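You operate a simulated robot arm through the tools that you are given. There is no shell and no other tool. Be economical: measure what you need, move in short steps, check, and stop when the job is done.

Carry out the task below with a simulated two-armed robot. There is one attempt and no reset: what you move stays moved.

Task
Fill the steel cup on the plank level from the big heap.
Fine: the cup stays there; fill it with the green scoop, level it with the bar beside it, put scoop and bar back; what runs over may lie on the plank. Set down upright: wooden bar.
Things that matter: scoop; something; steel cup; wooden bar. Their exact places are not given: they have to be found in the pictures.

The check looks at the end state, three seconds after you hand in, the way a careful person would. Anything else that was tipped, shoved, dropped, spilled or broken makes it a failure.

Robot
Two 7-joint arms with two-finger parallel grippers on one trunk, on a base that drives. Base frame: it is fixed to the floor where the robot stands at the start and does not move with it; the origin is under the middle of the robot, x ahead of it, y to its left, z up. Lengths are in m, angles in rad, forces in N, time in s.
The left shoulder is at the start at [0.224, 0.171, 1.016], the right one opposite. Places, roughly: something [0.8, 0.3, 0.6]. Payload 4.4 kg a hand.
The TCP of each hand is the grasp point between the finger pads, 0.023 m short of the fingertips. In the tool frame z runs along the fingers and y along their closing line. The gripper opens to 0.094 m. The fingers are 0.038 m wide and 0.01 m thick; the gripper's body (0.054 by 0.096 m) begins 0.039 m behind the TCP.
Orientation is that of the tool frame in the base frame, as [roll, pitch, yaw] about the fixed x, y, z axes, in that order (R = Rz(yaw) Ry(pitch) Rx(roll)). With the fingers straight down and closing along the base's y, the tool's x points along the base's -x, its y along +y and its z along -z.

Tools
- The arms move only by the tool arm_command. It takes "left_motion", "right_motion" or both (then of equal length, played together; a hand with none holds still); each is one flat list of numbers, 6 for each row, row after row: the shift along the base's x, y, z in m, then the turn, a rotation vector about the base's x, y, z in rad. In form: [x, y, z, rx, ry, rz, x, y, z, rx, ry, rz, ...]. A call has 1 to 20 rows; each row is the pose to reach, as a shift and turn from the pose commanded when the call began. "left_claw" and "right_claw" are, for a hand that has rows, the opening, from 0 (shut) to 1 (fully open), set as the call begins (left out, the last holds). A row lasts 0.2 s, in which the tool goes at most 0.05 m and 0.15 rad; a call with a longer step from one row to the next is refused whole, and so is a gripper value outside its range. A pose out of reach is approached as far as the arm can. The call stops where the force on the tool passes 40 N (or 10 N more than at its start, if that is more) or the arm is blocked; 0.2 s more then pass. The fingers move at their own pace (about 0.072 m/s each) and stop on an object; they squeeze with about 41 N. The grip force told is the motor's: it shows also when the fingers shut on nothing. Time passes only in rows, and 0.2 s behind the last, so rows that repeat a pose let the fingers close. The reply holds the time, the measured pose of the TCP, the force on the tool along the base axes, the opening and the grip force, in the units named above and with some noise, with the torque about the TCP (base axes, N m) and any sound that the robot's microphone picked up.
- Cameras (640 x 400 px; columns grow to the right, rows downward): "scene" is now at [0.3747, -0.0022, 1.1545]; the picture's right is [-0.03, -1.00, 0.00], its down [-0.38, 0.01, -0.92] and it looks along [0.92, -0.03, -0.38] (base axes); focal length 214 px, centre (320, 200). "left" rides on the left gripper at [0.086, -0.016, -0.074] in its tool frame; the picture's right is [0.18, 0.98, 0.00], its down [-0.58, 0.11, -0.81] and it looks along [-0.79, 0.15, 0.59] (tool axes); focal length 243 px, centre (320, 200). "right" rides on the right gripper at [0.086, 0.016, -0.075] in its tool frame; the picture's right is [-0.18, 0.98, 0.00], its down [-0.58, -0.11, -0.81] and it looks along [-0.79, -0.15, 0.59] (tool axes); focal length 243 px, centre (320, 200).
- camera(camera): a new picture of that camera. No time passes.
- move_column(by): slides the trunk up (or, below 0, down) by that many m; the arms and the scene camera ride with it, the base frame stays. It gives what a move gives, with no picture.
- base_move(legs): drives the robot by 1 to 6 legs, each [ahead, left, turn to the left] in m, m and rad, along the robot's own axes; the way and the turn of a leg run together, so that a leg with both is an arc; at most 1.5 m and 3.142 rad a leg. The arms and the cameras ride along, it lands a little off, and it stops where it bumps. It gives what a move gives.
- turn_head(pan, tilt): turns the head with the scene camera to pan (to the left, within 1.396 rad either way) and tilt (down, from -0.506 to 1.204), counted from straight ahead of the robot. It gives what a move gives.
- locate(camera, pixels): for up to 12 pixels [column, row] of the newest picture of that camera ("zoom" is the newest enlarged one), the place [x, y, z] in the base frame of the surface seen there, good to about 0.002 m. No time passes.
- inspect(camera, box): a new picture of the part [left, top, right, bottom] of that camera's present view, enlarged. No time passes.
- close_job(): hands the job in; it is judged then, once.

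Go step by step. Measure first, check grasps and placings, and put right what went wrong. The budget is 80 turns and 78 pictures, counting those below and the enlarged ones. Unless the task says otherwise, let go and move clear before handing in, and close with one line.

The tools are called after "Request:" as a command line: name --argument value ..., lists and objects as JSON in quotes. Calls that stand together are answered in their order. arm_command: Moves the arms, as the interface text tells. Its arguments: {"type":"object","properties":{"left_motion":{"type":"array"},"left_claw":{"type":"number"},"right_motion":{"type":"array"},"right_claw":{"type":"number"}},"required":[]} The other tools are called the same way: move_column (by) slides the trunk up or down; base_move (legs) drives the base; turn_head (pan, tilt) turns the head that bears the scene camera; camera (camera) takes a picture; locate (camera, pixels) gives the place of the surface under pixels of a picture; inspect (camera, box) takes an enlarged picture of a part of a camera's view; close_job () hands the job in.

At the start:

```text
clock: 0.0
left_eef_pos: [0.5336, 0.2282, 1.1954]
left_orientation: [-3.14, -0.001, 3.142]
left_contact_force: [-0.5, -0.3, -0.1]
left_moment: [0.02, 0.0, 0.04]
left_grip_width: 0.0941
left_finger_force: 0.0
right_eef_pos: [0.5156, -0.232, 1.2101]
right_orientation: [3.14, 0.001, -3.141]
right_contact_force: [-0.2, -0.6, -0.1]
right_moment: [-0.01, 0.02, 0.05]
right_grip_width: 0.0938
right_finger_force: 0.0
trunk travel left (down, up): [-0.039, 0.349]
robot x, y, heading: [0.0013, -0.0013, -0.003]
head pan, tilt: [-0.03, 0.394]
```

scene: 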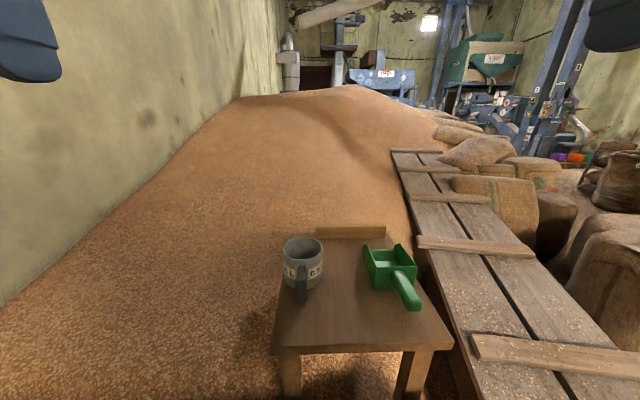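
right: 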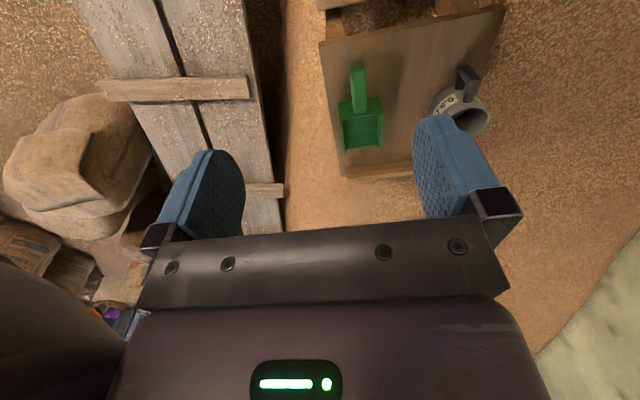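
left: 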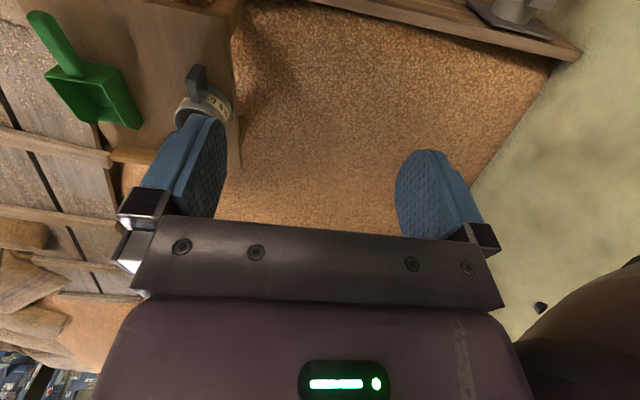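

The scene shows a mug near (302,265), a green scoop near (395,270), and a wooden bar at (350,232), all on a small table. I'll enlarge this area and measure it.

Request:
inspect --camera "scene" --box '[240, 200, 480, 350]'

Request:
locate --camera "scene" --pixels '[[302, 241], [302, 290], [350, 232], [318, 230], [384, 231], [390, 262], [405, 290], [416, 306], [275, 345], [450, 345], [230, 260], [200, 230]]'

```text
2.67 times, centred on (360, 275) of scene
```

zoom: 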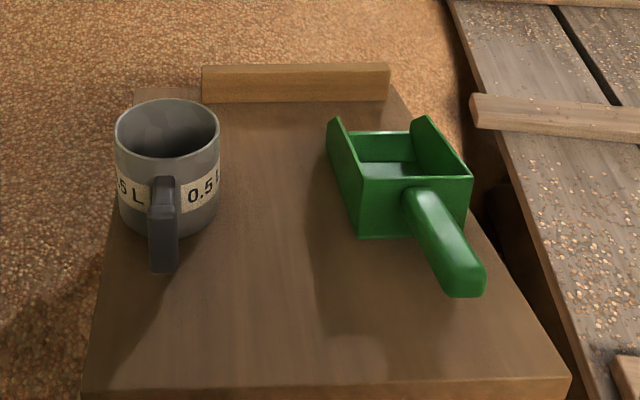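

```text
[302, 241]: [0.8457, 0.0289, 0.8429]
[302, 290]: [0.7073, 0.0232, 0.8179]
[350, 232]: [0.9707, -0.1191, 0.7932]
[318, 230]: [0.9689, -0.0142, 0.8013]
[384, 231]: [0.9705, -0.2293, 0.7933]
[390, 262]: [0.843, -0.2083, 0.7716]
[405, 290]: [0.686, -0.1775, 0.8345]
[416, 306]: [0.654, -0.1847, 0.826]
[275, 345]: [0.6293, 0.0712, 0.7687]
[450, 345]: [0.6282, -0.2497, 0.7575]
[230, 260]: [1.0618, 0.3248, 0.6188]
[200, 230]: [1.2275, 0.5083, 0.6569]
```

Next I'll measure the cup's rim, the scoop's box and handle, the bar, the plank and the heap in finer detail.

Request:
locate --camera "zoom" --pixels '[[118, 135], [218, 135], [166, 100], [166, 158], [165, 140], [160, 190], [165, 262], [250, 250], [300, 350], [230, 80], [230, 69], [240, 110]]'

Request:
locate --camera "zoom" --pixels '[[330, 121], [415, 119], [468, 177], [363, 180], [385, 172], [415, 200], [440, 235], [465, 275], [483, 270], [448, 288], [380, 145], [362, 232]]'

Request:
locate --camera "scene" --pixels '[[260, 290], [230, 300], [250, 340], [270, 260], [280, 230], [200, 300], [150, 300], [200, 350], [250, 240], [330, 215], [410, 240], [300, 215]]'

```text
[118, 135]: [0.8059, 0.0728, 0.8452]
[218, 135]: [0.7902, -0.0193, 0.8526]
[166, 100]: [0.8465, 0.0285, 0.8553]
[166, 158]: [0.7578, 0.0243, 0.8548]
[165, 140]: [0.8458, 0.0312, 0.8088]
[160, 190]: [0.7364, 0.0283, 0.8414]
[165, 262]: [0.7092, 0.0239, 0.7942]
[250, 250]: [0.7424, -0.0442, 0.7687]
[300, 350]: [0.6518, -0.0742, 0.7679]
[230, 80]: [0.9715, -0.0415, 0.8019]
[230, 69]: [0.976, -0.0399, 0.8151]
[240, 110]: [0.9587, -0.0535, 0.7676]
```

```text
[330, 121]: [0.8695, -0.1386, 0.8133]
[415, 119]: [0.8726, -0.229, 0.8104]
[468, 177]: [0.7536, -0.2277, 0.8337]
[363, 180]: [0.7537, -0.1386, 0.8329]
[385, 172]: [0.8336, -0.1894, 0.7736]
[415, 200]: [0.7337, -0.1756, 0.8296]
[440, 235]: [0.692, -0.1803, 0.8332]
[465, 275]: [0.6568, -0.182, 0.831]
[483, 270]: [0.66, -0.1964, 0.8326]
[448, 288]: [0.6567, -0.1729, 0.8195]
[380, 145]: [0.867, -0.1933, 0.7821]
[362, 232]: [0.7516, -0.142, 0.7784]
```

```text
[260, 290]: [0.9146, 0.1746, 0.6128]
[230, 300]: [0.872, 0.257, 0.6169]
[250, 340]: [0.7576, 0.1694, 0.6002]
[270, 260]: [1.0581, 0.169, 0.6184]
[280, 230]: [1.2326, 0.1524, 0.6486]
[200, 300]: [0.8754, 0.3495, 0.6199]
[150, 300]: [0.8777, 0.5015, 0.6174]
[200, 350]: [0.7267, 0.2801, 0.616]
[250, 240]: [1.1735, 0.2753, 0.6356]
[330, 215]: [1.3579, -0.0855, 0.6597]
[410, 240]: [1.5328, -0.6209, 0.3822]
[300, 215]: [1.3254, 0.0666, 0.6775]
```

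The plank top is at z≈0.768. The cup's centre is at about (0.802, 0.027) with its rim at about 0.855, and the scoop handle runs along x at y≈-0.18. I'll look at the scoop and bar shapes from the right hand camera.

Request:
inspect --camera "right" --box '[310, 0, 520, 190]'

Request:
inspect --camera "scene" --box '[300, 215, 440, 315]'

```text
2.11 times, centred on (415, 95) of right
```

zoom: 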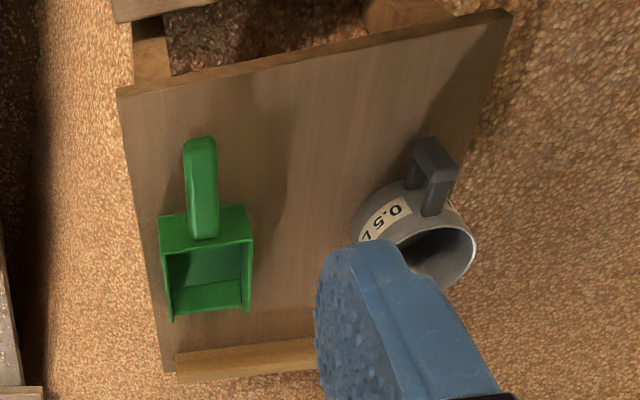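

```text
4.00 times, centred on (370, 265) of scene
```

zoom: 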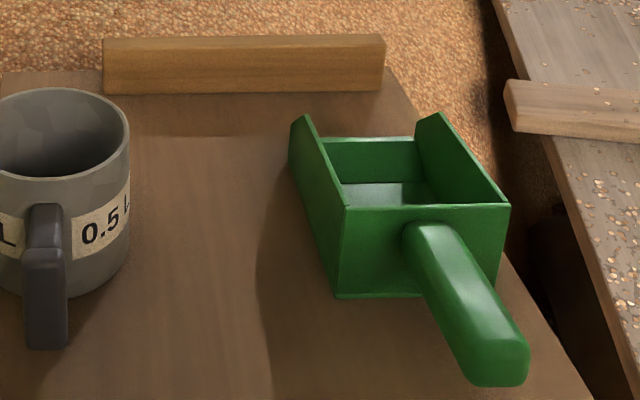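

The scoop has a front lip or ramp, so I'll measure its height, the bar's ends and thickness, and the plank edges.

Request:
locate --camera "zoom" --pixels '[[372, 140], [372, 150], [372, 170], [380, 195], [300, 120], [438, 116], [108, 60], [380, 60], [250, 38], [250, 44], [250, 85], [400, 85]]'

Request:
locate --camera "zoom" --pixels '[[250, 50], [20, 75], [50, 80], [90, 100], [430, 130], [470, 165], [420, 225], [500, 378], [500, 350], [350, 270], [60, 150], [40, 170]]'

```text
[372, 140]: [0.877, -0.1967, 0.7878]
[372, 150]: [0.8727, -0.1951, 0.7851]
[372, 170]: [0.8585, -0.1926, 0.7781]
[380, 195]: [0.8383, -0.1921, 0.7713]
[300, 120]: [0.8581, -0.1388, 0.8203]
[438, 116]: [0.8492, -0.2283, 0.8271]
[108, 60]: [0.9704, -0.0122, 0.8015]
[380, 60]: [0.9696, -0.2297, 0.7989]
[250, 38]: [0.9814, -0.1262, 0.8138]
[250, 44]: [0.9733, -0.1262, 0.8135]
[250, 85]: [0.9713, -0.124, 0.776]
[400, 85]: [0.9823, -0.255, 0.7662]
```

```text
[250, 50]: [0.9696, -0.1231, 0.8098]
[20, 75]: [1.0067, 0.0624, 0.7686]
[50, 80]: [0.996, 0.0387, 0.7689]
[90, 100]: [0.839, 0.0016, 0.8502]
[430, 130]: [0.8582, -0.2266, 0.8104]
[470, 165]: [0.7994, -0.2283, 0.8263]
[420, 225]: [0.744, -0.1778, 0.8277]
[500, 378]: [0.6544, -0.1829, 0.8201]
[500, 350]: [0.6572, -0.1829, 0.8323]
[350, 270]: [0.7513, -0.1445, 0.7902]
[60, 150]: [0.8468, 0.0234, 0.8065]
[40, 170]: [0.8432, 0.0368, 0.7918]
```

The scoop box spans x 0.752–0.877 at y≈-0.184, and its handle is centred at z≈0.82. The bar is about 14 mm thick, 46 mm tall and stands on edge. I'll move the right arm aside and bring the left hand behind the handle, tilted forward.

Request:
arm_command --left_motion '[0.0048, -0.0294, -0.0201, 0, -0.05, 0, 0.0096, -0.0588, -0.0402, 0, -0.1, 0, 0.0144, -0.0882, -0.0603, 0, -0.15, 0, 0.0192, -0.1176, -0.0804, 0, -0.2, 0, 0.024, -0.147, -0.1005, 0, -0.25, 0, 0.0288, -0.1764, -0.1206, 0, -0.3, 0, 0.0336, -0.2058, -0.1407, 0, -0.35, 0, 0.0384, -0.2352, -0.1608, 0, -0.4, 0, 0.0432, -0.2646, -0.1809, 0, -0.45, 0, 0.048, -0.294, -0.201, 0, -0.5, 0, 0.0528, -0.3234, -0.2211, 0, -0.55, 0, 0.0576, -0.3528, -0.2412, 0, -0.6, 0, 0.0624, -0.3822, -0.2613, 0, -0.65, 0, 0.0672, -0.4116, -0.2814, 0, -0.7, 0]' --right_motion '[0, -0.03, 0, 0, 0, 0, 0, -0.06, 0, 0, 0, 0, 0, -0.09, 0, 0, 0, 0, 0, -0.12, 0, 0, 0, 0, 0, -0.15, 0, 0, 0, 0, 0, -0.18, 0, 0, 0, 0, 0, -0.21, 0, 0, 0, 0, 0, -0.24, 0, 0, 0, 0, 0, -0.27, 0, 0, 0, 0, 0, -0.3, 0, 0, 0, 0, 0, -0.33, 0, 0, 0, 0, 0, -0.35, 0, 0, 0, 0, 0, -0.35, 0, 0, 0, 0, 0, -0.35, 0, 0, 0, 0]' --left_claw 1

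Request:
camera --camera "scene"

Request:
camera --camera "left"

```text
clock: 3.0
left_eef_pos: [0.6037, -0.1832, 0.9122]
left_orientation: [-3.142, 0.702, -3.14]
left_contact_force: [0.5, -1.2, -0.4]
left_moment: [-0.01, 0.03, 0.0]
left_grip_width: 0.094
left_finger_force: 0.0
right_eef_pos: [0.5212, -0.5541, 1.195]
right_orientation: [3.139, 0.001, 3.139]
right_contact_force: [0.1, -0.5, 0.1]
right_moment: [0.01, 0.0, 0.01]
right_grip_width: 0.0937
right_finger_force: 0.2
right hand out of reach, approached as far as the arm can: row 1, 2, 3, 4, 5, 6, 11, 12, 13, 14
trunk travel left (down, up): [-0.039, 0.349]
robot x, y, heading: [-0.0018, -0.005, -0.0]
head pan, tilt: [-0.03, 0.394]
```

```text
71 pictures are left
```

scene: 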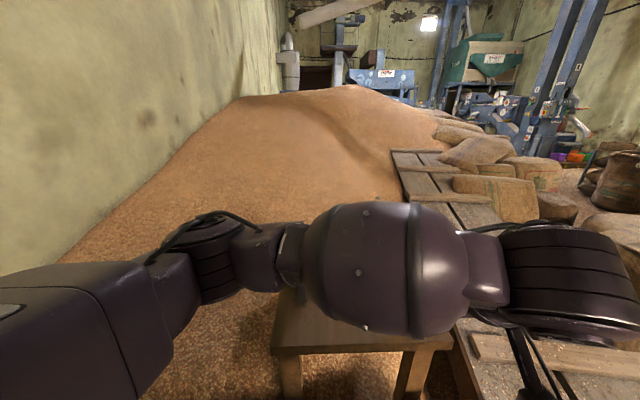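

```text
70 pictures are left
```

left: 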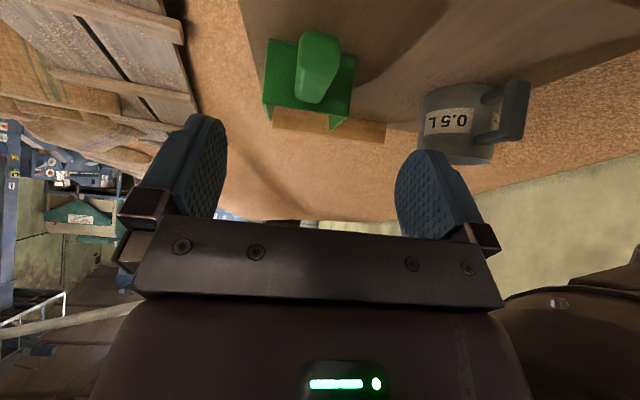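

The left hand reached the pre-grasp pose, with the handle end at (317,68) between the fingers. I'll approach along the tool axis.

Request:
arm_command --left_motion '[0.019, 0, -0.0228, 0, 0, 0, 0.038, -0.0005, -0.0456, 0, 0, 0, 0.057, -0.001, -0.0684, 0, 0, 0, 0.0745, -0.001, -0.091, 0, 0, 0, 0.0745, -0.001, -0.091, 0, 0, 0]'

Request:
camera --camera "left"

```text
clock: 4.2
left_eef_pos: [0.6753, -0.1841, 0.8231]
left_orientation: [-3.141, 0.699, -3.141]
left_contact_force: [-0.2, 0.5, 1.1]
left_moment: [0.0, -0.02, -0.01]
left_grip_width: 0.0941
left_finger_force: 0.0
right_eef_pos: [0.5198, -0.5536, 1.1965]
right_orientation: [3.14, 0.002, 3.141]
right_contact_force: [-0.9, 0.1, 0.1]
right_moment: [0.0, -0.04, 0.02]
right_grip_width: 0.094
right_finger_force: 0.1
trunk travel left (down, up): [-0.039, 0.349]
robot x, y, heading: [0.0019, 0.0014, -0.001]
head pan, tilt: [-0.03, 0.394]
```

```text
69 pictures are left
```

left: 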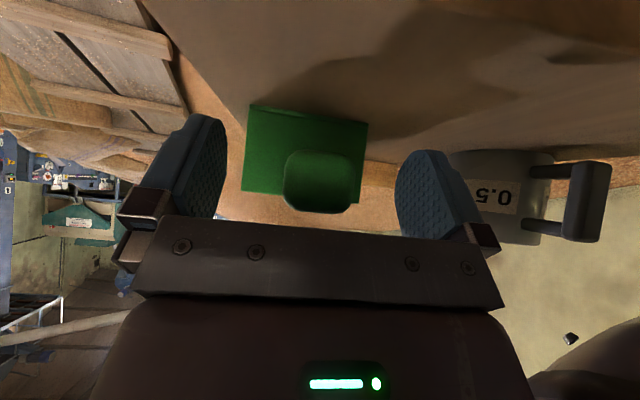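

The handle sits between the pads, near (318,180). I'll close the gripper, then lift straight up slightly.

Request:
arm_command --left_motion '[0, 0, 0, 0, 0, 0, 0, 0, 0, 0, 0, 0, 0, 0, 0, 0, 0, 0, 0, 0, 0, 0, 0, 0]' --left_claw 0

Request:
arm_command --left_motion '[0, 0, 0.02, 0, 0, 0, 0, 0, 0.05, 0, 0, 0, 0, 0, 0.1, 0, 0, 0, 0, 0, 0.15, 0, 0, 0]'

Request:
camera --camera "left"

```text
clock: 5.2
left_eef_pos: [0.6755, -0.1833, 0.8228]
left_orientation: [3.141, 0.701, -3.141]
left_contact_force: [-0.3, 0.8, 0.7]
left_moment: [0.09, 0.04, 0.03]
left_grip_width: 0.0296
left_finger_force: 40.8
right_eef_pos: [0.5208, -0.5536, 1.1958]
right_orientation: [3.14, 0.003, 3.139]
right_contact_force: [0.7, 0.7, 0.6]
right_moment: [0.0, -0.05, -0.02]
right_grip_width: 0.0939
right_finger_force: 0.1
trunk travel left (down, up): [-0.039, 0.349]
robot x, y, heading: [0.0023, -0.0008, 0.002]
head pan, tilt: [-0.03, 0.394]
```

```text
clock: 6.2
left_eef_pos: [0.6756, -0.1843, 0.974]
left_orientation: [-3.141, 0.702, -3.141]
left_contact_force: [-0.1, 0.0, -1.8]
left_moment: [0.01, 0.15, -0.02]
left_grip_width: 0.0295
left_finger_force: 40.9
right_eef_pos: [0.5196, -0.5539, 1.1967]
right_orientation: [3.14, 0.004, 3.138]
right_contact_force: [-0.2, -0.3, 0.2]
right_moment: [-0.02, -0.01, -0.02]
right_grip_width: 0.094
right_finger_force: 0.0
trunk travel left (down, up): [-0.039, 0.349]
robot x, y, heading: [0.0005, 0.0015, -0.001]
head pan, tilt: [-0.03, 0.394]
```

```text
68 pictures are left
```

left: 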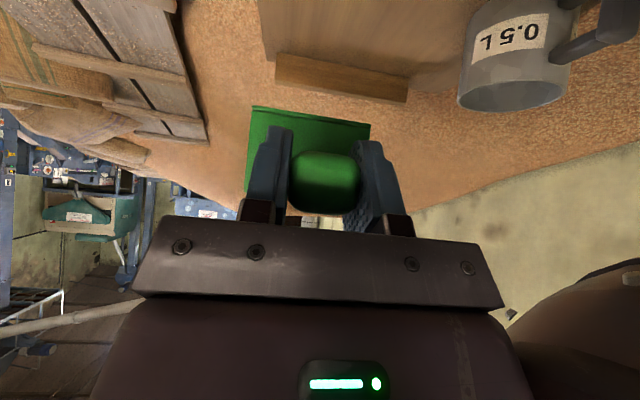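

The scoop is held level with no slip. I'll carry it over the cup with 6 cm of clearance to the heap at y≈0.24, then come down nose first.

Request:
arm_command --left_motion '[-0.0075, 0.0424, 0, 0, 0, 0, -0.015, 0.0848, 0, 0, 0, 0, -0.0225, 0.1272, 0, 0, 0, 0, -0.03, 0.1696, 0, 0, 0, 0, -0.0375, 0.212, 0, 0, 0, 0, -0.045, 0.2544, 0, 0, 0, 0, -0.0525, 0.2968, 0, 0, 0, 0, -0.06, 0.3392, 0, 0, 0, 0, -0.0675, 0.3816, 0, 0, 0, 0, -0.075, 0.424, 0, 0, 0, 0, -0.075, 0.424, -0.044, 0, 0.08, 0, -0.075, 0.424, -0.088, 0, 0.16, 0, -0.075, 0.424, -0.132, 0, 0.24, 0, -0.075, 0.424, -0.176, 0, 0.32, 0, -0.075, 0.424, -0.22, 0, 0.4, 0]'

Request:
camera --camera "left"

Request:
camera --camera "scene"

```text
clock: 9.4
left_eef_pos: [0.6013, 0.2401, 0.7511]
left_orientation: [-3.14, 0.3, 3.141]
left_contact_force: [0.6, 0.0, -1.1]
left_moment: [-0.01, 0.12, 0.03]
left_grip_width: 0.0293
left_finger_force: 40.8
left hand out of reach, approached as far as the arm can: row 8, 9, 10, 11, 12
right_eef_pos: [0.5202, -0.5529, 1.1963]
right_orientation: [3.138, 0.002, 3.14]
right_contact_force: [0.3, 0.5, 0.0]
right_moment: [0.0, -0.02, 0.03]
right_grip_width: 0.0938
right_finger_force: 0.1
trunk travel left (down, up): [-0.039, 0.349]
robot x, y, heading: [-0.0002, 0.0025, -0.002]
head pan, tilt: [-0.03, 0.394]
```

```text
67 pictures are left
```

left: 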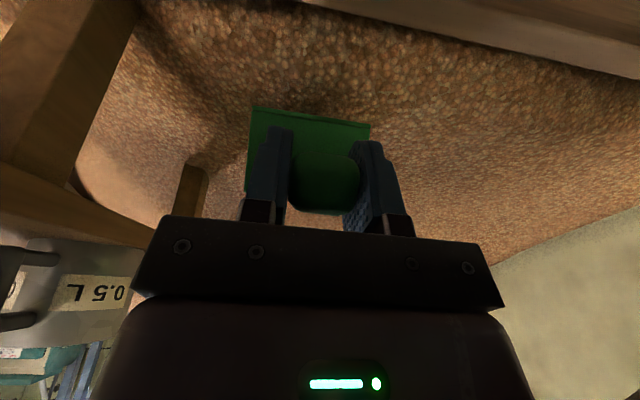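

```text
66 pictures are left
```

scene: 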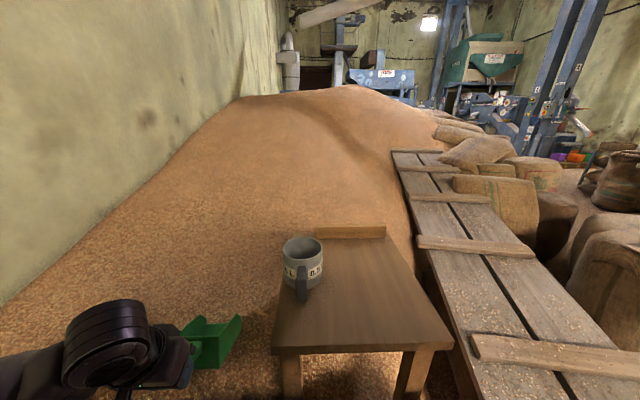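

The scoop is above the heap with its nose down and the cup hasn't moved. I'll check the surface in front of the nose before digging.

Request:
locate --camera "scene" --pixels '[[245, 315], [225, 305], [200, 300], [255, 345], [240, 275], [238, 320], [205, 330], [185, 322]]'

```text
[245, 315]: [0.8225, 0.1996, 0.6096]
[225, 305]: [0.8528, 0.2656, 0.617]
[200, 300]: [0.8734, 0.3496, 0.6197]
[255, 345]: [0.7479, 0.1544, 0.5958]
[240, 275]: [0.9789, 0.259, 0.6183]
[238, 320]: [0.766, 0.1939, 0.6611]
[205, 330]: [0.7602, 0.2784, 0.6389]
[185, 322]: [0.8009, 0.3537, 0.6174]
```

The heap surface is at z≈0.615 there. I'll dig with a forward stroke that goes down about 4–5 cm, levels out, tilts back and lifts.

Request:
arm_command --left_motion '[0.02, 0, -0.03, 0, 0, 0, 0.045, 0, -0.06, 0, 0, 0, 0.07, 0, -0.075, 0, 0, 0, 0.095, 0, -0.085, 0, -0.08, 0, 0.12, 0, -0.1, 0, -0.18, 0, 0.145, 0, -0.115, 0, -0.29, 0, 0.165, 0, -0.122, 0, -0.4, 0, 0.18, 0, -0.115, 0, -0.5, 0, 0.185, 0, -0.085, 0, -0.6, 0, 0.185, 0, -0.045, 0, -0.6, 0, 0.185, 0, 0, 0, -0.6, 0, 0.185, 0, 0.045, 0, -0.6, 0]'

Request:
camera --camera "scene"

```text
clock: 12.0
left_eef_pos: [0.7859, 0.2398, 0.7975]
left_orientation: [-3.14, 0.897, 3.141]
left_contact_force: [-0.1, 0.1, -5.3]
left_moment: [0.02, 0.58, 0.0]
left_grip_width: 0.0294
left_finger_force: 40.8
right_eef_pos: [0.5208, -0.5525, 1.1964]
right_orientation: [3.14, 0.002, 3.14]
right_contact_force: [0.3, -0.3, -1.4]
right_moment: [0.02, -0.01, -0.01]
right_grip_width: 0.094
right_finger_force: 0.0
trunk travel left (down, up): [-0.039, 0.349]
robot x, y, heading: [0.0002, 0.0004, 0.002]
head pan, tilt: [-0.03, 0.394]
```

```text
65 pictures are left
```

scene: 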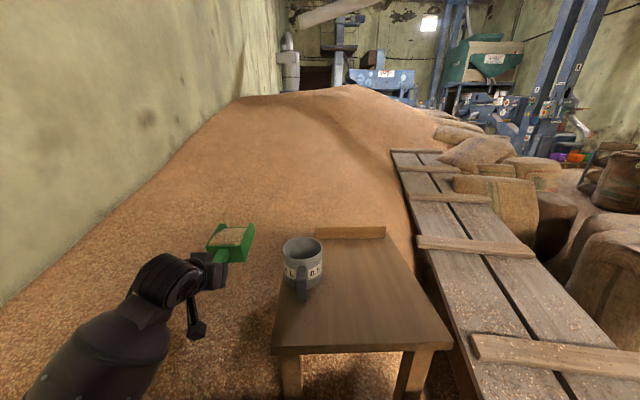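

The load is up by about 3.5 N and the scoop looks full near (232,238). I'll zoom in on it.

Request:
inspect --camera "scene" --box '[180, 200, 340, 300]'

```text
4.00 times, centred on (260, 250) of scene
```

zoom: 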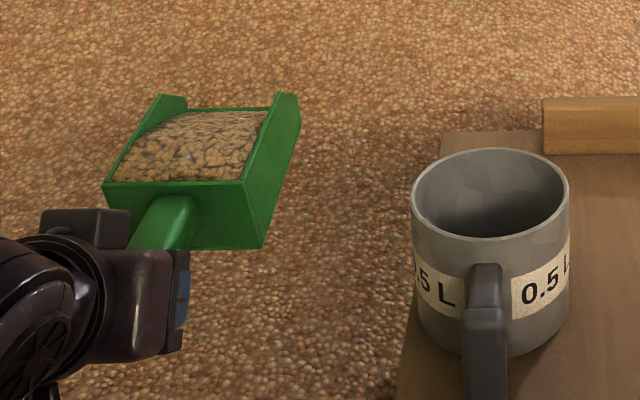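

The scoop is full of grain. I'll lift it above the rim height, then back the base 0.12 m away so the pouring poses are within comfortable reach.

Request:
arm_command --left_motion '[0, 0, 0.04, 0, 0, 0, 0, 0, 0.08, 0, 0, 0, 0, 0, 0.12, 0, 0, 0, 0, 0, 0.16, 0, 0, 0, 0, 0, 0.2, 0, 0, 0]'

Request:
base_move --legs '[[-0.12, 0, 0]]'

Request:
camera --camera "scene"

```text
clock: 13.2
left_eef_pos: [0.7867, 0.2394, 0.9998]
left_orientation: [3.141, 0.901, -3.141]
left_contact_force: [0.5, 0.2, -5.5]
left_moment: [-0.01, 0.51, 0.03]
left_grip_width: 0.0296
left_finger_force: 41.1
right_eef_pos: [0.5215, -0.5538, 1.1962]
right_orientation: [3.139, 0.002, 3.138]
right_contact_force: [0.0, -0.1, 0.2]
right_moment: [-0.01, -0.03, 0.03]
right_grip_width: 0.094
right_finger_force: 0.0
trunk travel left (down, up): [-0.039, 0.349]
robot x, y, heading: [0.0005, -0.0, 0.0]
head pan, tilt: [-0.03, 0.394]
```

```text
clock: 14.4
left_eef_pos: [0.6685, 0.2412, 0.9983]
left_orientation: [-3.14, 0.9, -3.139]
left_contact_force: [-0.4, -0.5, -4.7]
left_moment: [0.03, 0.51, -0.02]
left_grip_width: 0.0296
left_finger_force: 40.8
right_eef_pos: [0.4011, -0.5533, 1.1953]
right_orientation: [3.139, 0.001, 3.141]
right_contact_force: [0.0, 0.9, 0.5]
right_moment: [0.0, -0.04, 0.01]
right_grip_width: 0.0941
right_finger_force: 0.0
trunk travel left (down, up): [-0.039, 0.349]
robot x, y, heading: [-0.1181, -0.001, -0.005]
head pan, tilt: [-0.03, 0.394]
```

```text
63 pictures are left
```

scene: 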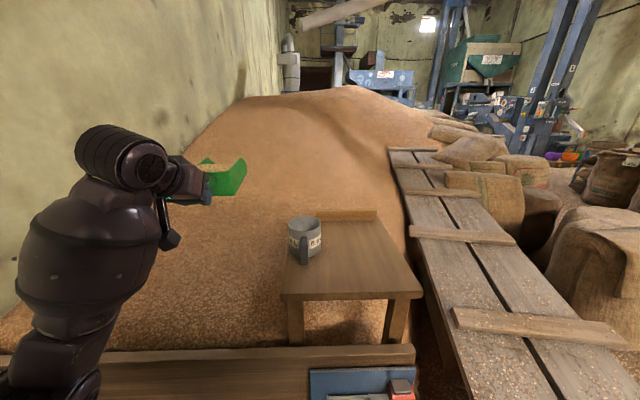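

The base backed up without spilling. Next I'll bring the scoop over to y≈0.027, with its nose above the cup's back half.

Request:
arm_command --left_motion '[-0.012, -0.0306, 0, 0, 0, 0, -0.024, -0.0612, 0, 0, 0, 0, -0.036, -0.0918, 0, 0, 0, 0, -0.048, -0.1224, 0, 0, 0, 0, -0.06, -0.153, 0, 0, 0, 0, -0.072, -0.1836, 0, 0, 0, 0, -0.084, -0.2142, -0.01, 0, 0, 0, -0.084, -0.2142, -0.03, 0, 0, 0]'

Request:
inspect --camera "scene" --box '[200, 150, 440, 300]'

Request:
camera --camera "left"

```text
clock: 16.2
left_eef_pos: [0.5846, 0.0267, 0.9663]
left_orientation: [-3.14, 0.899, -3.138]
left_contact_force: [-0.4, 0.1, -5.0]
left_moment: [0.02, 0.56, 0.01]
left_grip_width: 0.0296
left_finger_force: 41.7
right_eef_pos: [0.4033, -0.5528, 1.1944]
right_orientation: [3.139, -0.001, 3.139]
right_contact_force: [0.1, -0.5, 0.1]
right_moment: [-0.02, 0.03, -0.01]
right_grip_width: 0.0943
right_finger_force: 0.0
trunk travel left (down, up): [-0.039, 0.349]
robot x, y, heading: [-0.12, 0.0025, 0.004]
head pan, tilt: [-0.03, 0.394]
```

```text
2.67 times, centred on (320, 225) of scene
```

zoom: 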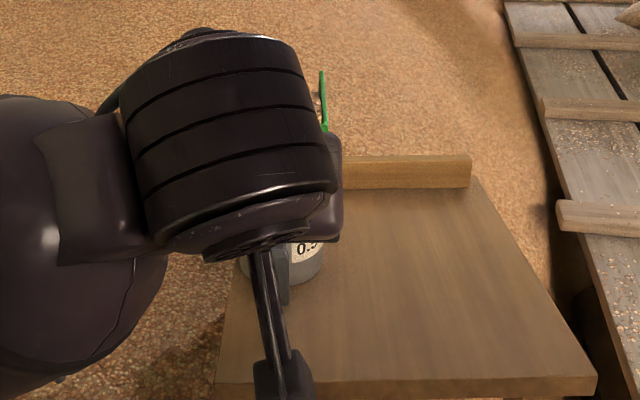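

```text
61 pictures are left
```

left: 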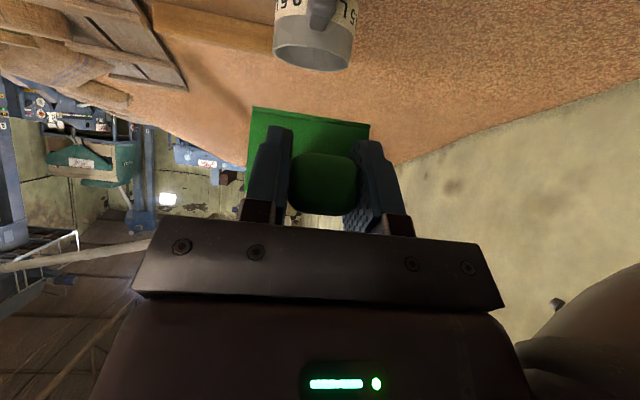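

The cup mouth at (315,50) lines up with the scoop. I'll start a slow pour pivoting about the lip just above the rim, as far as about 0.55 rad nose down.

Request:
arm_command --left_motion '[0.002, 0, -0.016, 0, 0.15, 0, 0.008, 0, -0.022, 0, 0.3, 0, 0.013, 0, -0.013, 0, 0.375, 0, 0.0185, 0, 0.001, 0, 0.45, 0, 0.0255, 0, 0.0145, 0, 0.525, 0, 0.033, 0, 0.028, 0, 0.6, 0, 0.042, 0, 0.04, 0, 0.675, 0, 0.0515, 0, 0.052, 0, 0.75, 0, 0.0515, 0, 0.052, 0, 0.75, 0, 0.0515, 0, 0.052, 0, 0.75, 0]'

Request:
camera --camera "scene"

Request:
camera --camera "left"

```text
clock: 18.4
left_eef_pos: [0.6355, 0.0265, 1.0217]
left_orientation: [-3.141, 0.149, -3.14]
left_contact_force: [-0.2, 0.0, -1.8]
left_moment: [0.01, 0.13, -0.02]
left_grip_width: 0.0297
left_finger_force: 41.1
right_eef_pos: [0.4019, -0.5537, 1.1956]
right_orientation: [3.141, 0.001, 3.141]
right_contact_force: [0.4, -0.3, -0.2]
right_moment: [-0.01, 0.0, 0.02]
right_grip_width: 0.094
right_finger_force: 0.1
trunk travel left (down, up): [-0.039, 0.349]
robot x, y, heading: [-0.1206, 0.0022, 0.002]
head pan, tilt: [-0.03, 0.394]
```

```text
60 pictures are left
```

scene: 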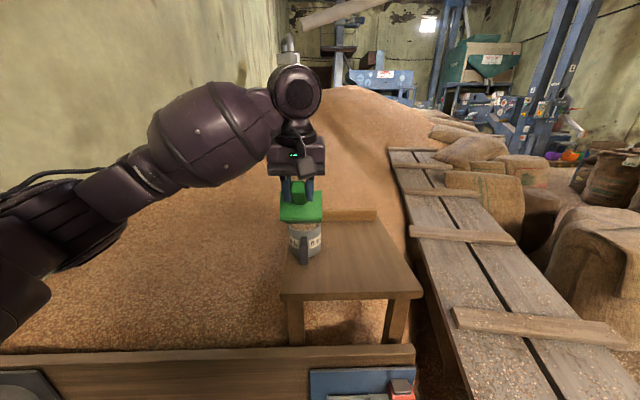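

```text
59 pictures are left
```

left: 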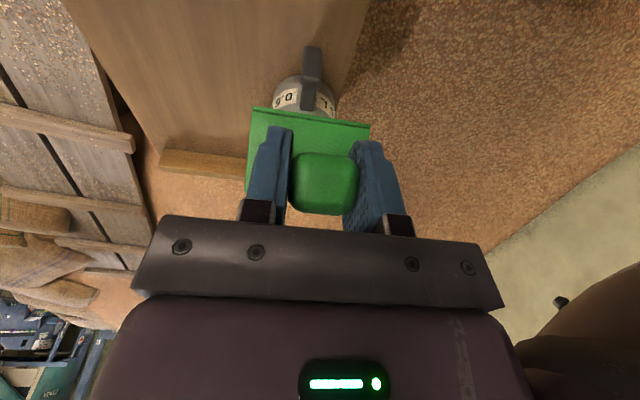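

The load is back to the empty-scoop weight of 1.8 N, so everything poured out. I'll raise the scoop, move it back over the heap and look into the cup.

Request:
arm_command --left_motion '[0, 0, 0.03, 0, 0, 0, 0, 0, 0.06, 0, -0.05, 0, 0, 0.04, 0.06, 0, -0.1, 0, 0, 0.08, 0.06, 0, -0.15, 0, 0, 0.12, 0.06, 0, -0.15, 0, 0, 0.16, 0.06, 0, -0.15, 0, 0, 0.2, 0.03, 0, -0.15, 0, 0, 0.23, 0, 0, -0.15, 0]'

Request:
inspect --camera "scene" --box '[260, 190, 420, 290]'

```text
clock: 20.2
left_eef_pos: [0.6347, 0.2564, 1.0208]
left_orientation: [3.141, 0.3, -3.138]
left_contact_force: [0.3, -0.2, -1.9]
left_moment: [0.0, 0.14, 0.02]
left_grip_width: 0.0297
left_finger_force: 41.1
right_eef_pos: [0.4018, -0.5515, 1.1967]
right_orientation: [3.14, 0.003, 3.141]
right_contact_force: [-0.1, 0.8, 0.2]
right_moment: [-0.03, -0.02, 0.01]
right_grip_width: 0.0942
right_finger_force: 0.1
trunk travel left (down, up): [-0.039, 0.349]
robot x, y, heading: [-0.1182, -0.0018, -0.001]
head pan, tilt: [-0.03, 0.394]
```

```text
4.00 times, centred on (340, 240) of scene
```

zoom: 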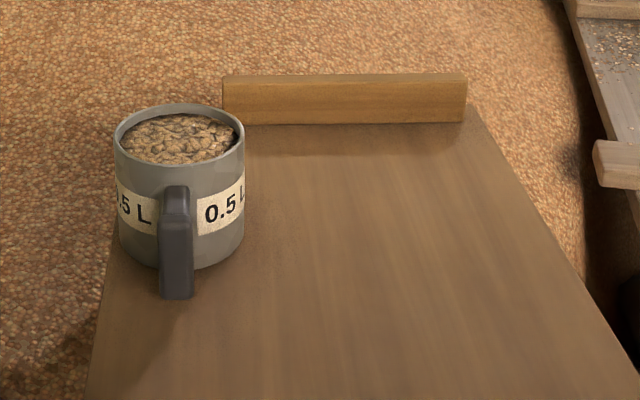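

The cup is filled to a few millimetres below the rim and nothing has spilled. I'll take a second, slightly shallower scoop.

Request:
arm_command --left_motion '[-0.006, 0, -0.045, 0, 0, 0, -0.012, 0, -0.09, 0, 0, 0, -0.018, 0, -0.135, 0, 0, 0, -0.024, 0, -0.18, 0, 0, 0, -0.03, 0, -0.225, 0, 0, 0, -0.035, 0, -0.268, 0, 0, 0, -0.015, 0, -0.293, 0, 0, 0, 0.01, 0, -0.315, 0, 0, 0, 0.035, 0, -0.328, 0, 0, 0, 0.06, 0, -0.338, 0, -0.08, 0, 0.085, 0, -0.352, 0, -0.18, 0, 0.11, 0, -0.367, 0, -0.29, 0, 0.13, 0, -0.372, 0, -0.4, 0, 0.145, 0, -0.365, 0, -0.5, 0, 0.15, 0, -0.34, 0, -0.6, 0, 0.15, 0, -0.3, 0, -0.6, 0, 0.15, 0, -0.255, 0, -0.6, 0, 0.15, 0, -0.21, 0, -0.6, 0, 0.15, 0, -0.165, 0, -0.6, 0, 0.15, 0, -0.12, 0, -0.6, 0]'

Request:
inspect --camera "scene" --box '[100, 130, 420, 330]'

```text
clock: 24.4
left_eef_pos: [0.7835, 0.2556, 0.9013]
left_orientation: [-3.141, 0.899, -3.142]
left_contact_force: [0.0, -0.2, -4.6]
left_moment: [0.03, 0.54, 0.01]
left_grip_width: 0.0296
left_finger_force: 41.4
right_eef_pos: [0.4016, -0.5538, 1.197]
right_orientation: [3.14, 0.002, 3.14]
right_contact_force: [-0.5, -0.9, -0.5]
right_moment: [0.01, -0.03, 0.01]
right_grip_width: 0.0938
right_finger_force: 0.0
trunk travel left (down, up): [-0.039, 0.349]
robot x, y, heading: [-0.117, -0.0003, -0.007]
head pan, tilt: [-0.03, 0.394]
```

```text
2.00 times, centred on (260, 230) of scene
```

zoom: 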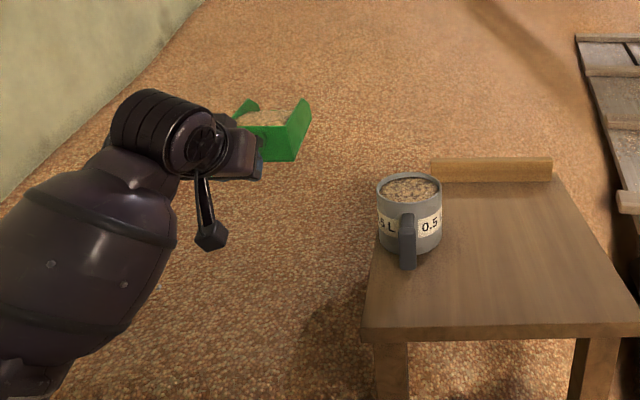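

The second load is about 2.8 N. I'll carry it back over the cup and begin a slow pour, stopping partway to check.

Request:
arm_command --left_motion '[0, 0, 0.04, 0, 0, 0, 0, 0, 0.08, 0, 0, 0, -0.023, -0.0286, 0.08, 0, 0, 0, -0.046, -0.0572, 0.08, 0, 0, 0, -0.069, -0.0858, 0.08, 0, 0, 0, -0.092, -0.1144, 0.08, 0, 0, 0, -0.115, -0.143, 0.08, 0, 0, 0, -0.138, -0.1716, 0.08, 0, 0, 0, -0.161, -0.2002, 0.08, 0, 0, 0, -0.185, -0.2288, 0.075, 0, 0, 0, -0.185, -0.2288, 0.06, 0, 0.15, 0, -0.181, -0.2288, 0.055, 0, 0.25, 0, -0.179, -0.2288, 0.055, 0, 0.3, 0, -0.179, -0.2288, 0.055, 0, 0.3, 0, -0.179, -0.2288, 0.055, 0, 0.3, 0]'

Request:
inspect --camera "scene" --box '[240, 150, 400, 300]'

```text
clock: 27.6
left_eef_pos: [0.6059, 0.0282, 0.9546]
left_orientation: [3.141, 0.6, -3.141]
left_contact_force: [-0.5, 0.3, -3.8]
left_moment: [0.01, 0.35, 0.0]
left_grip_width: 0.0296
left_finger_force: 41.5
right_eef_pos: [0.4023, -0.5537, 1.1948]
right_orientation: [3.141, 0.001, 3.14]
right_contact_force: [0.4, 0.1, 0.8]
right_moment: [0.01, 0.01, -0.03]
right_grip_width: 0.0939
right_finger_force: 0.0
trunk travel left (down, up): [-0.039, 0.349]
robot x, y, heading: [-0.1207, 0.0011, 0.001]
head pan, tilt: [-0.03, 0.394]
```

```text
2.67 times, centred on (320, 225) of scene
```

zoom: 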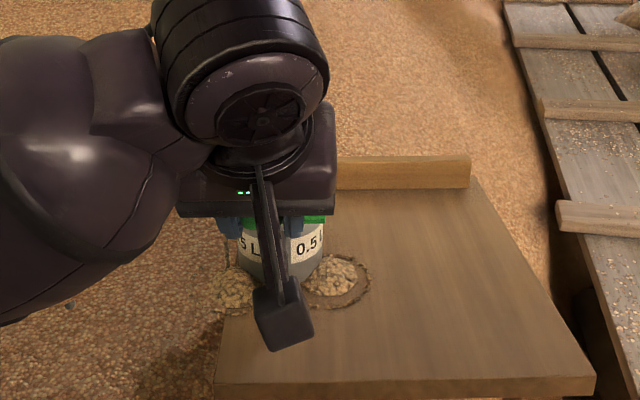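

Grain has run over onto the plank near (335,275), so the cup is heaped. I'll tilt the scoop back, lift away and look.

Request:
arm_command --left_motion '[0, 0, 0.02, 0, -0.1, 0, 0, 0, 0.05, 0, -0.2, 0, 0, 0, 0.07, 0, -0.3, 0, 0.0, 0.04, 0.07, 0, -0.3, 0, 0.01, 0.08, 0.07, 0, -0.3, 0, 0.02, 0.12, 0.07, 0, -0.3, 0, 0.03, 0.16, 0.07, 0, -0.3, 0, 0.04, 0.2, 0.07, 0, -0.3, 0, 0.05, 0.23, 0.07, 0, -0.3, 0]'

Request:
inspect --camera "scene" --box '[260, 190, 420, 290]'

```text
clock: 29.6
left_eef_pos: [0.6571, 0.2584, 1.025]
left_orientation: [-3.141, 0.9, -3.141]
left_contact_force: [0.3, -0.9, -3.4]
left_moment: [-0.01, 0.41, 0.02]
left_grip_width: 0.0296
left_finger_force: 41.1
right_eef_pos: [0.403, -0.5529, 1.1959]
right_orientation: [3.138, 0.002, 3.139]
right_contact_force: [0.1, 0.1, -0.1]
right_moment: [-0.02, 0.02, 0.01]
right_grip_width: 0.0941
right_finger_force: 0.1
trunk travel left (down, up): [-0.039, 0.349]
robot x, y, heading: [-0.1205, 0.0007, 0.002]
head pan, tilt: [-0.03, 0.394]
```

```text
4.00 times, centred on (340, 240) of scene
```

zoom: 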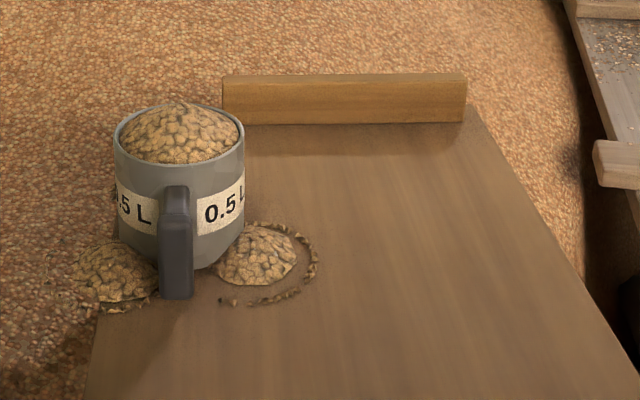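

The cup is properly heaped. I'll empty what's left in the scoop back onto the heap at y≈0.26.

Request:
arm_command --left_motion '[0, 0.01, -0.04, 0, 0, 0, 0, 0.02, -0.08, 0, 0.1, 0, 0, 0.03, -0.12, 0, 0.22, 0, 0, 0.03, -0.15, 0, 0.36, 0, 0, 0.03, -0.15, 0, 0.5, 0, 0, 0.03, -0.15, 0, 0.64, 0, 0, 0.03, -0.15, 0, 0.78, 0, 0, 0.03, -0.15, 0, 0.92, 0, 0, 0.03, -0.15, 0, 1.06, 0, 0, 0.03, -0.15, 0, 1.2, 0, 0, 0.03, -0.15, 0, 1.2, 0, 0, 0.03, -0.15, 0, 1.2, 0]'

Request:
camera --camera "scene"

```text
clock: 32.2
left_eef_pos: [0.6561, 0.2886, 0.8753]
left_orientation: [3.141, -0.301, -3.141]
left_contact_force: [-0.9, -0.2, -0.6]
left_moment: [0.0, 0.02, -0.02]
left_grip_width: 0.0296
left_finger_force: 40.8
right_eef_pos: [0.4028, -0.5532, 1.1966]
right_orientation: [3.141, 0.003, 3.14]
right_contact_force: [0.0, -0.4, -0.2]
right_moment: [0.01, -0.02, 0.01]
right_grip_width: 0.0942
right_finger_force: 0.0
trunk travel left (down, up): [-0.039, 0.349]
robot x, y, heading: [-0.1189, -0.0031, -0.002]
head pan, tilt: [-0.03, 0.394]
```

```text
54 pictures are left
```

scene: 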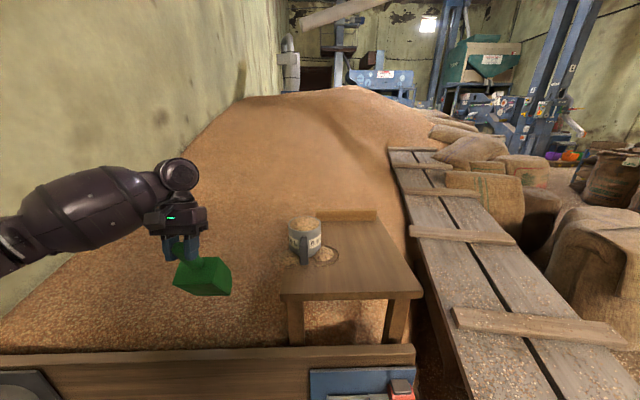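

The scoop is empty. I'll level it, lift it and carry it high over the cup to its old place.

Request:
arm_command --left_motion '[0, 0, 0.045, 0, -0.14, 0, 0, 0, 0.09, 0, -0.28, 0, 0, 0, 0.135, 0, -0.42, 0, 0, 0, 0.16, 0, -0.56, 0, 0, 0, 0.16, 0, -0.7, 0, 0, 0, 0.16, 0, -0.84, 0, 0, 0, 0.16, 0, -0.98, 0, 0.0015, -0.04, 0.16, 0, -1.0, 0, 0.003, -0.08, 0.16, 0, -1.0, 0, 0.005, -0.12, 0.16, 0, -1.0, 0, 0.007, -0.16, 0.16, 0, -1.0, 0, 0.009, -0.2, 0.16, 0, -1.0, 0, 0.011, -0.24, 0.16, 0, -1.0, 0, 0.013, -0.28, 0.16, 0, -1.0, 0, 0.015, -0.32, 0.16, 0, -1.0, 0, 0.017, -0.36, 0.16, 0, -1.0, 0, 0.019, -0.4, 0.16, 0, -1.0, 0, 0.0195, -0.44, 0.16, 0, -1.0, 0, 0.0195, -0.4726, 0.16, 0, -1.0, 0, 0.0195, -0.4726, 0.12, 0, -1.0, 0]'

Request:
camera --camera "left"

Request:
camera --camera "scene"

```text
clock: 36.4
left_eef_pos: [0.6813, -0.1799, 0.9928]
left_orientation: [3.135, 0.703, -3.132]
left_contact_force: [-0.7, -0.1, -0.3]
left_moment: [0.02, 0.13, -0.02]
left_grip_width: 0.0298
left_finger_force: 40.8
right_eef_pos: [0.4027, -0.5551, 1.1945]
right_orientation: [3.138, 0.001, 3.139]
right_contact_force: [0.5, 0.3, 0.5]
right_moment: [0.03, 0.01, 0.01]
right_grip_width: 0.0942
right_finger_force: 0.1
trunk travel left (down, up): [-0.039, 0.349]
robot x, y, heading: [-0.1184, -0.0016, 0.001]
head pan, tilt: [-0.03, 0.394]
```

```text
53 pictures are left
```

left: 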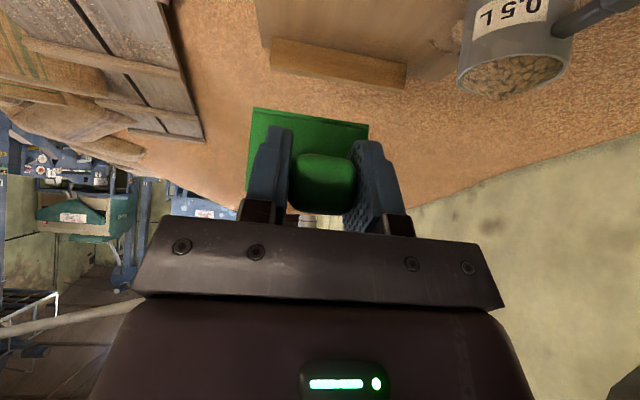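

```text
52 pictures are left
```

scene: 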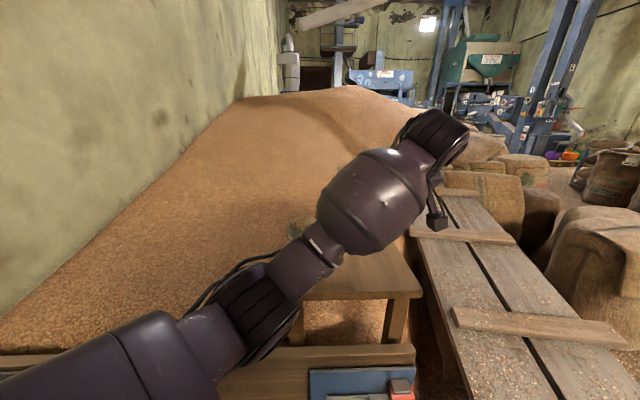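

The scoop is level and above its old spot. I'll lower it to the original height in steps.

Request:
arm_command --left_motion '[-0.002, -0.001, -0.04, 0, 0, 0, -0.004, -0.002, -0.08, 0, 0, 0, -0.006, -0.004, -0.12, 0, 0, 0, -0.006, -0.004, -0.15, 0, 0, 0, -0.006, -0.004, -0.161, 0, 0, 0, -0.006, -0.004, -0.165, 0, 0, 0, -0.006, -0.004, -0.165, 0, 0, 0]'

Request:
camera --camera "left"

```text
clock: 38.0
left_eef_pos: [0.6699, -0.19, 0.8295]
left_orientation: [3.141, 0.7, -3.14]
left_contact_force: [-0.6, 0.4, -0.7]
left_moment: [0.03, 0.14, 0.0]
left_grip_width: 0.0297
left_finger_force: 41.4
right_eef_pos: [0.402, -0.5541, 1.1953]
right_orientation: [3.139, 0.0, 3.14]
right_contact_force: [-0.4, 0.2, -0.1]
right_moment: [-0.01, -0.02, 0.02]
right_grip_width: 0.0938
right_finger_force: 0.0
trunk travel left (down, up): [-0.039, 0.349]
robot x, y, heading: [-0.1194, -0.0004, 0.002]
head pan, tilt: [-0.03, 0.394]
```

```text
51 pictures are left
```

left: 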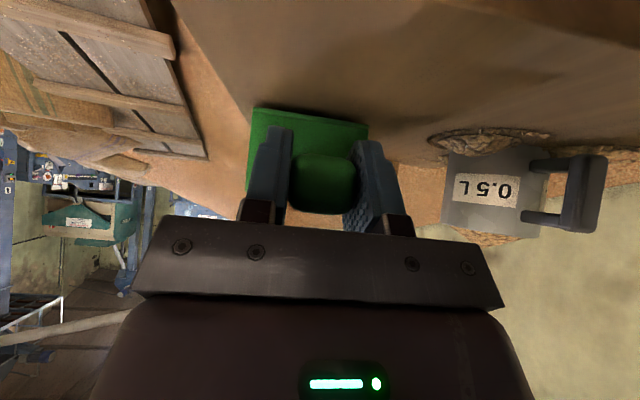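

It's 6.5 mm above the old height and about 6 mm off sideways. I'll correct that and settle until contact.

Request:
arm_command --left_motion '[0.003, 0.003, 0, 0, 0, 0, 0.0055, 0.006, -0.002, 0, 0, 0, 0.0055, 0.006, -0.004, 0, 0, 0, 0.0055, 0.006, -0.006, 0, 0, 0, 0.0055, 0.006, -0.007, 0, 0, 0, 0.0055, 0.006, -0.007, 0, 0, 0]'

```text
clock: 39.4
left_eef_pos: [0.6754, -0.1816, 0.8235]
left_orientation: [3.14, 0.702, -3.14]
left_contact_force: [1.5, -0.5, 4.2]
left_moment: [0.03, -1.03, -0.13]
left_grip_width: 0.0296
left_finger_force: 40.9
right_eef_pos: [0.4015, -0.5537, 1.1973]
right_orientation: [3.14, 0.0, 3.14]
right_contact_force: [0.3, -0.6, -0.3]
right_moment: [0.01, 0.01, 0.01]
right_grip_width: 0.0941
right_finger_force: 0.1
trunk travel left (down, up): [-0.039, 0.349]
robot x, y, heading: [-0.1213, -0.0003, -0.002]
head pan, tilt: [-0.03, 0.394]
```

It's in contact (4 N up) at the original height. I'll open the gripper and back off along the tool axis.

Request:
arm_command --left_motion '[0, 0, 0.0005, 0, 0, 0, 0, 0, 0.0005, 0, 0, 0, 0, 0, 0.0005, 0, 0, 0, 0, 0, 0.0005, 0, 0, 0, -0.02, 0, 0.024, 0, 0, 0, -0.045, 0, 0.053, 0, 0, 0, -0.07, 0, 0.083, 0, 0, 0, -0.095, 0, 0.113, 0, 0, 0, -0.1, 0.04, 0.143, 0, 0, 0, -0.1, 0.08, 0.173, 0, 0, 0, -0.1, 0.12, 0.203, 0, 0, 0, -0.1, 0.16, 0.223, 0, 0, 0, -0.1, 0.2, 0.243, 0, 0, 0, -0.1, 0.24, 0.253, 0, 0, 0, -0.1, 0.28, 0.263, 0, 0, 0, -0.1, 0.32, 0.263, 0, 0, 0, -0.1, 0.36, 0.263, 0, 0, 0, -0.1, 0.4, 0.263, 0, 0, 0, -0.1, 0.44, 0.263, 0, 0, 0, -0.1, 0.48, 0.263, 0, 0, 0]' --left_claw 0.75

Request:
camera --camera "scene"

Request:
inspect --camera "scene" --box '[260, 190, 420, 290]'

```text
refused: row 9 steps farther than a row can; nothing moved
```

```text
50 pictures are left
```

scene: 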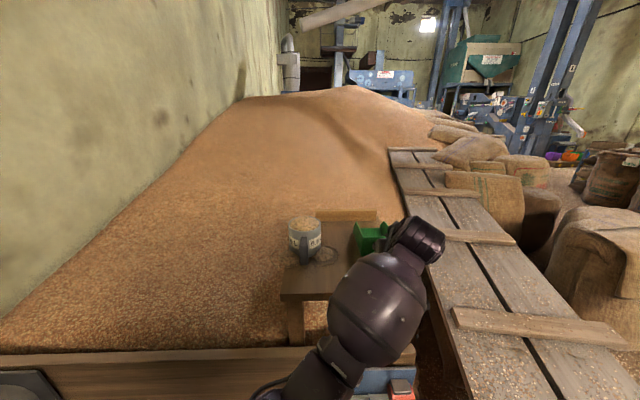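

```text
4.00 times, centred on (340, 240) of scene
```

zoom: 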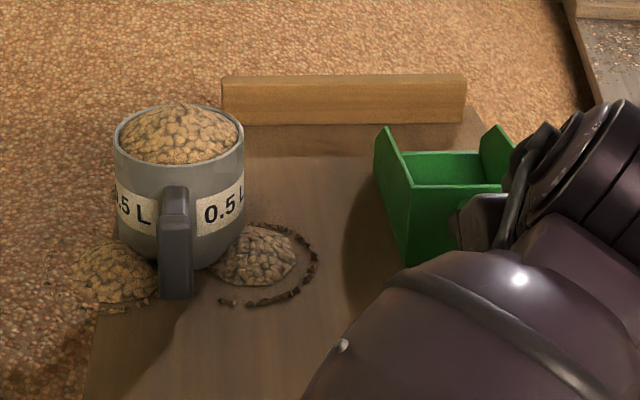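

The move was refused because row 9 was too long a step. I'll resend the release and retreat with shorter steps.

Request:
arm_command --left_motion '[0, 0, 0.0005, 0, 0, 0, 0, 0, 0.0005, 0, 0, 0, 0, 0, 0.0005, 0, 0, 0, 0, 0, 0.0005, 0, 0, 0, -0.02, 0, 0.024, 0, 0, 0, -0.045, 0, 0.053, 0, 0, 0, -0.07, 0, 0.083, 0, 0, 0, -0.095, 0, 0.113, 0, 0, 0, -0.1, 0.035, 0.14, 0, 0, 0, -0.1, 0.07, 0.17, 0, 0, 0, -0.1, 0.11, 0.195, 0, 0, 0, -0.1, 0.15, 0.22, 0, 0, 0, -0.1, 0.19, 0.24, 0, 0, 0, -0.1, 0.23, 0.255, 0, 0, 0, -0.1, 0.27, 0.263, 0, 0, 0, -0.1, 0.31, 0.263, 0, 0, 0, -0.1, 0.35, 0.263, 0, 0, 0, -0.1, 0.39, 0.263, 0, 0, 0, -0.1, 0.43, 0.263, 0, 0, 0, -0.1, 0.47, 0.263, 0, 0, 0]' --left_claw 0.75

Request:
camera --camera "scene"

Request:
inspect --camera "scene" --box '[270, 190, 430, 290]'

```text
clock: 41.2
left_eef_pos: [0.6413, -0.1077, 0.8931]
left_orientation: [2.98, 0.73, -3.115]
left_contact_force: [0.9, -0.4, -0.5]
left_moment: [-0.02, 0.03, 0.01]
left_grip_width: 0.0705
left_finger_force: 0.1
right_eef_pos: [0.403, -0.553, 1.1967]
right_orientation: [3.139, 0.002, 3.141]
right_contact_force: [0.0, 0.6, 0.4]
right_moment: [0.01, -0.01, 0.0]
right_grip_width: 0.0943
right_finger_force: 0.0
trunk travel left (down, up): [-0.039, 0.349]
robot x, y, heading: [-0.1205, 0.0001, 0.002]
head pan, tilt: [-0.03, 0.394]
stopped in row 8 (left hand): the arm was blocked; the commanded pose is now the measured one
```

```text
48 pictures are left
```

scene: 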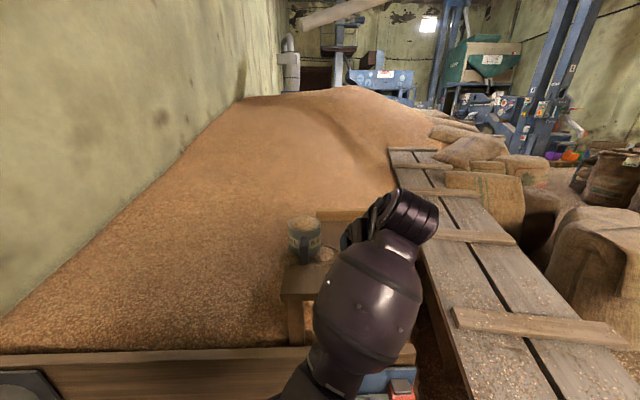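

```text
4.00 times, centred on (350, 240) of scene
```

zoom: 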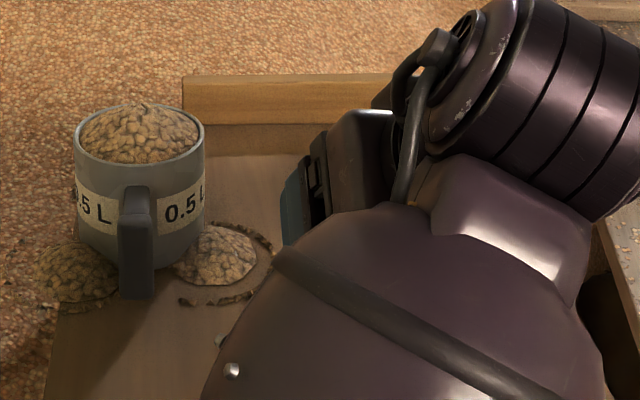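

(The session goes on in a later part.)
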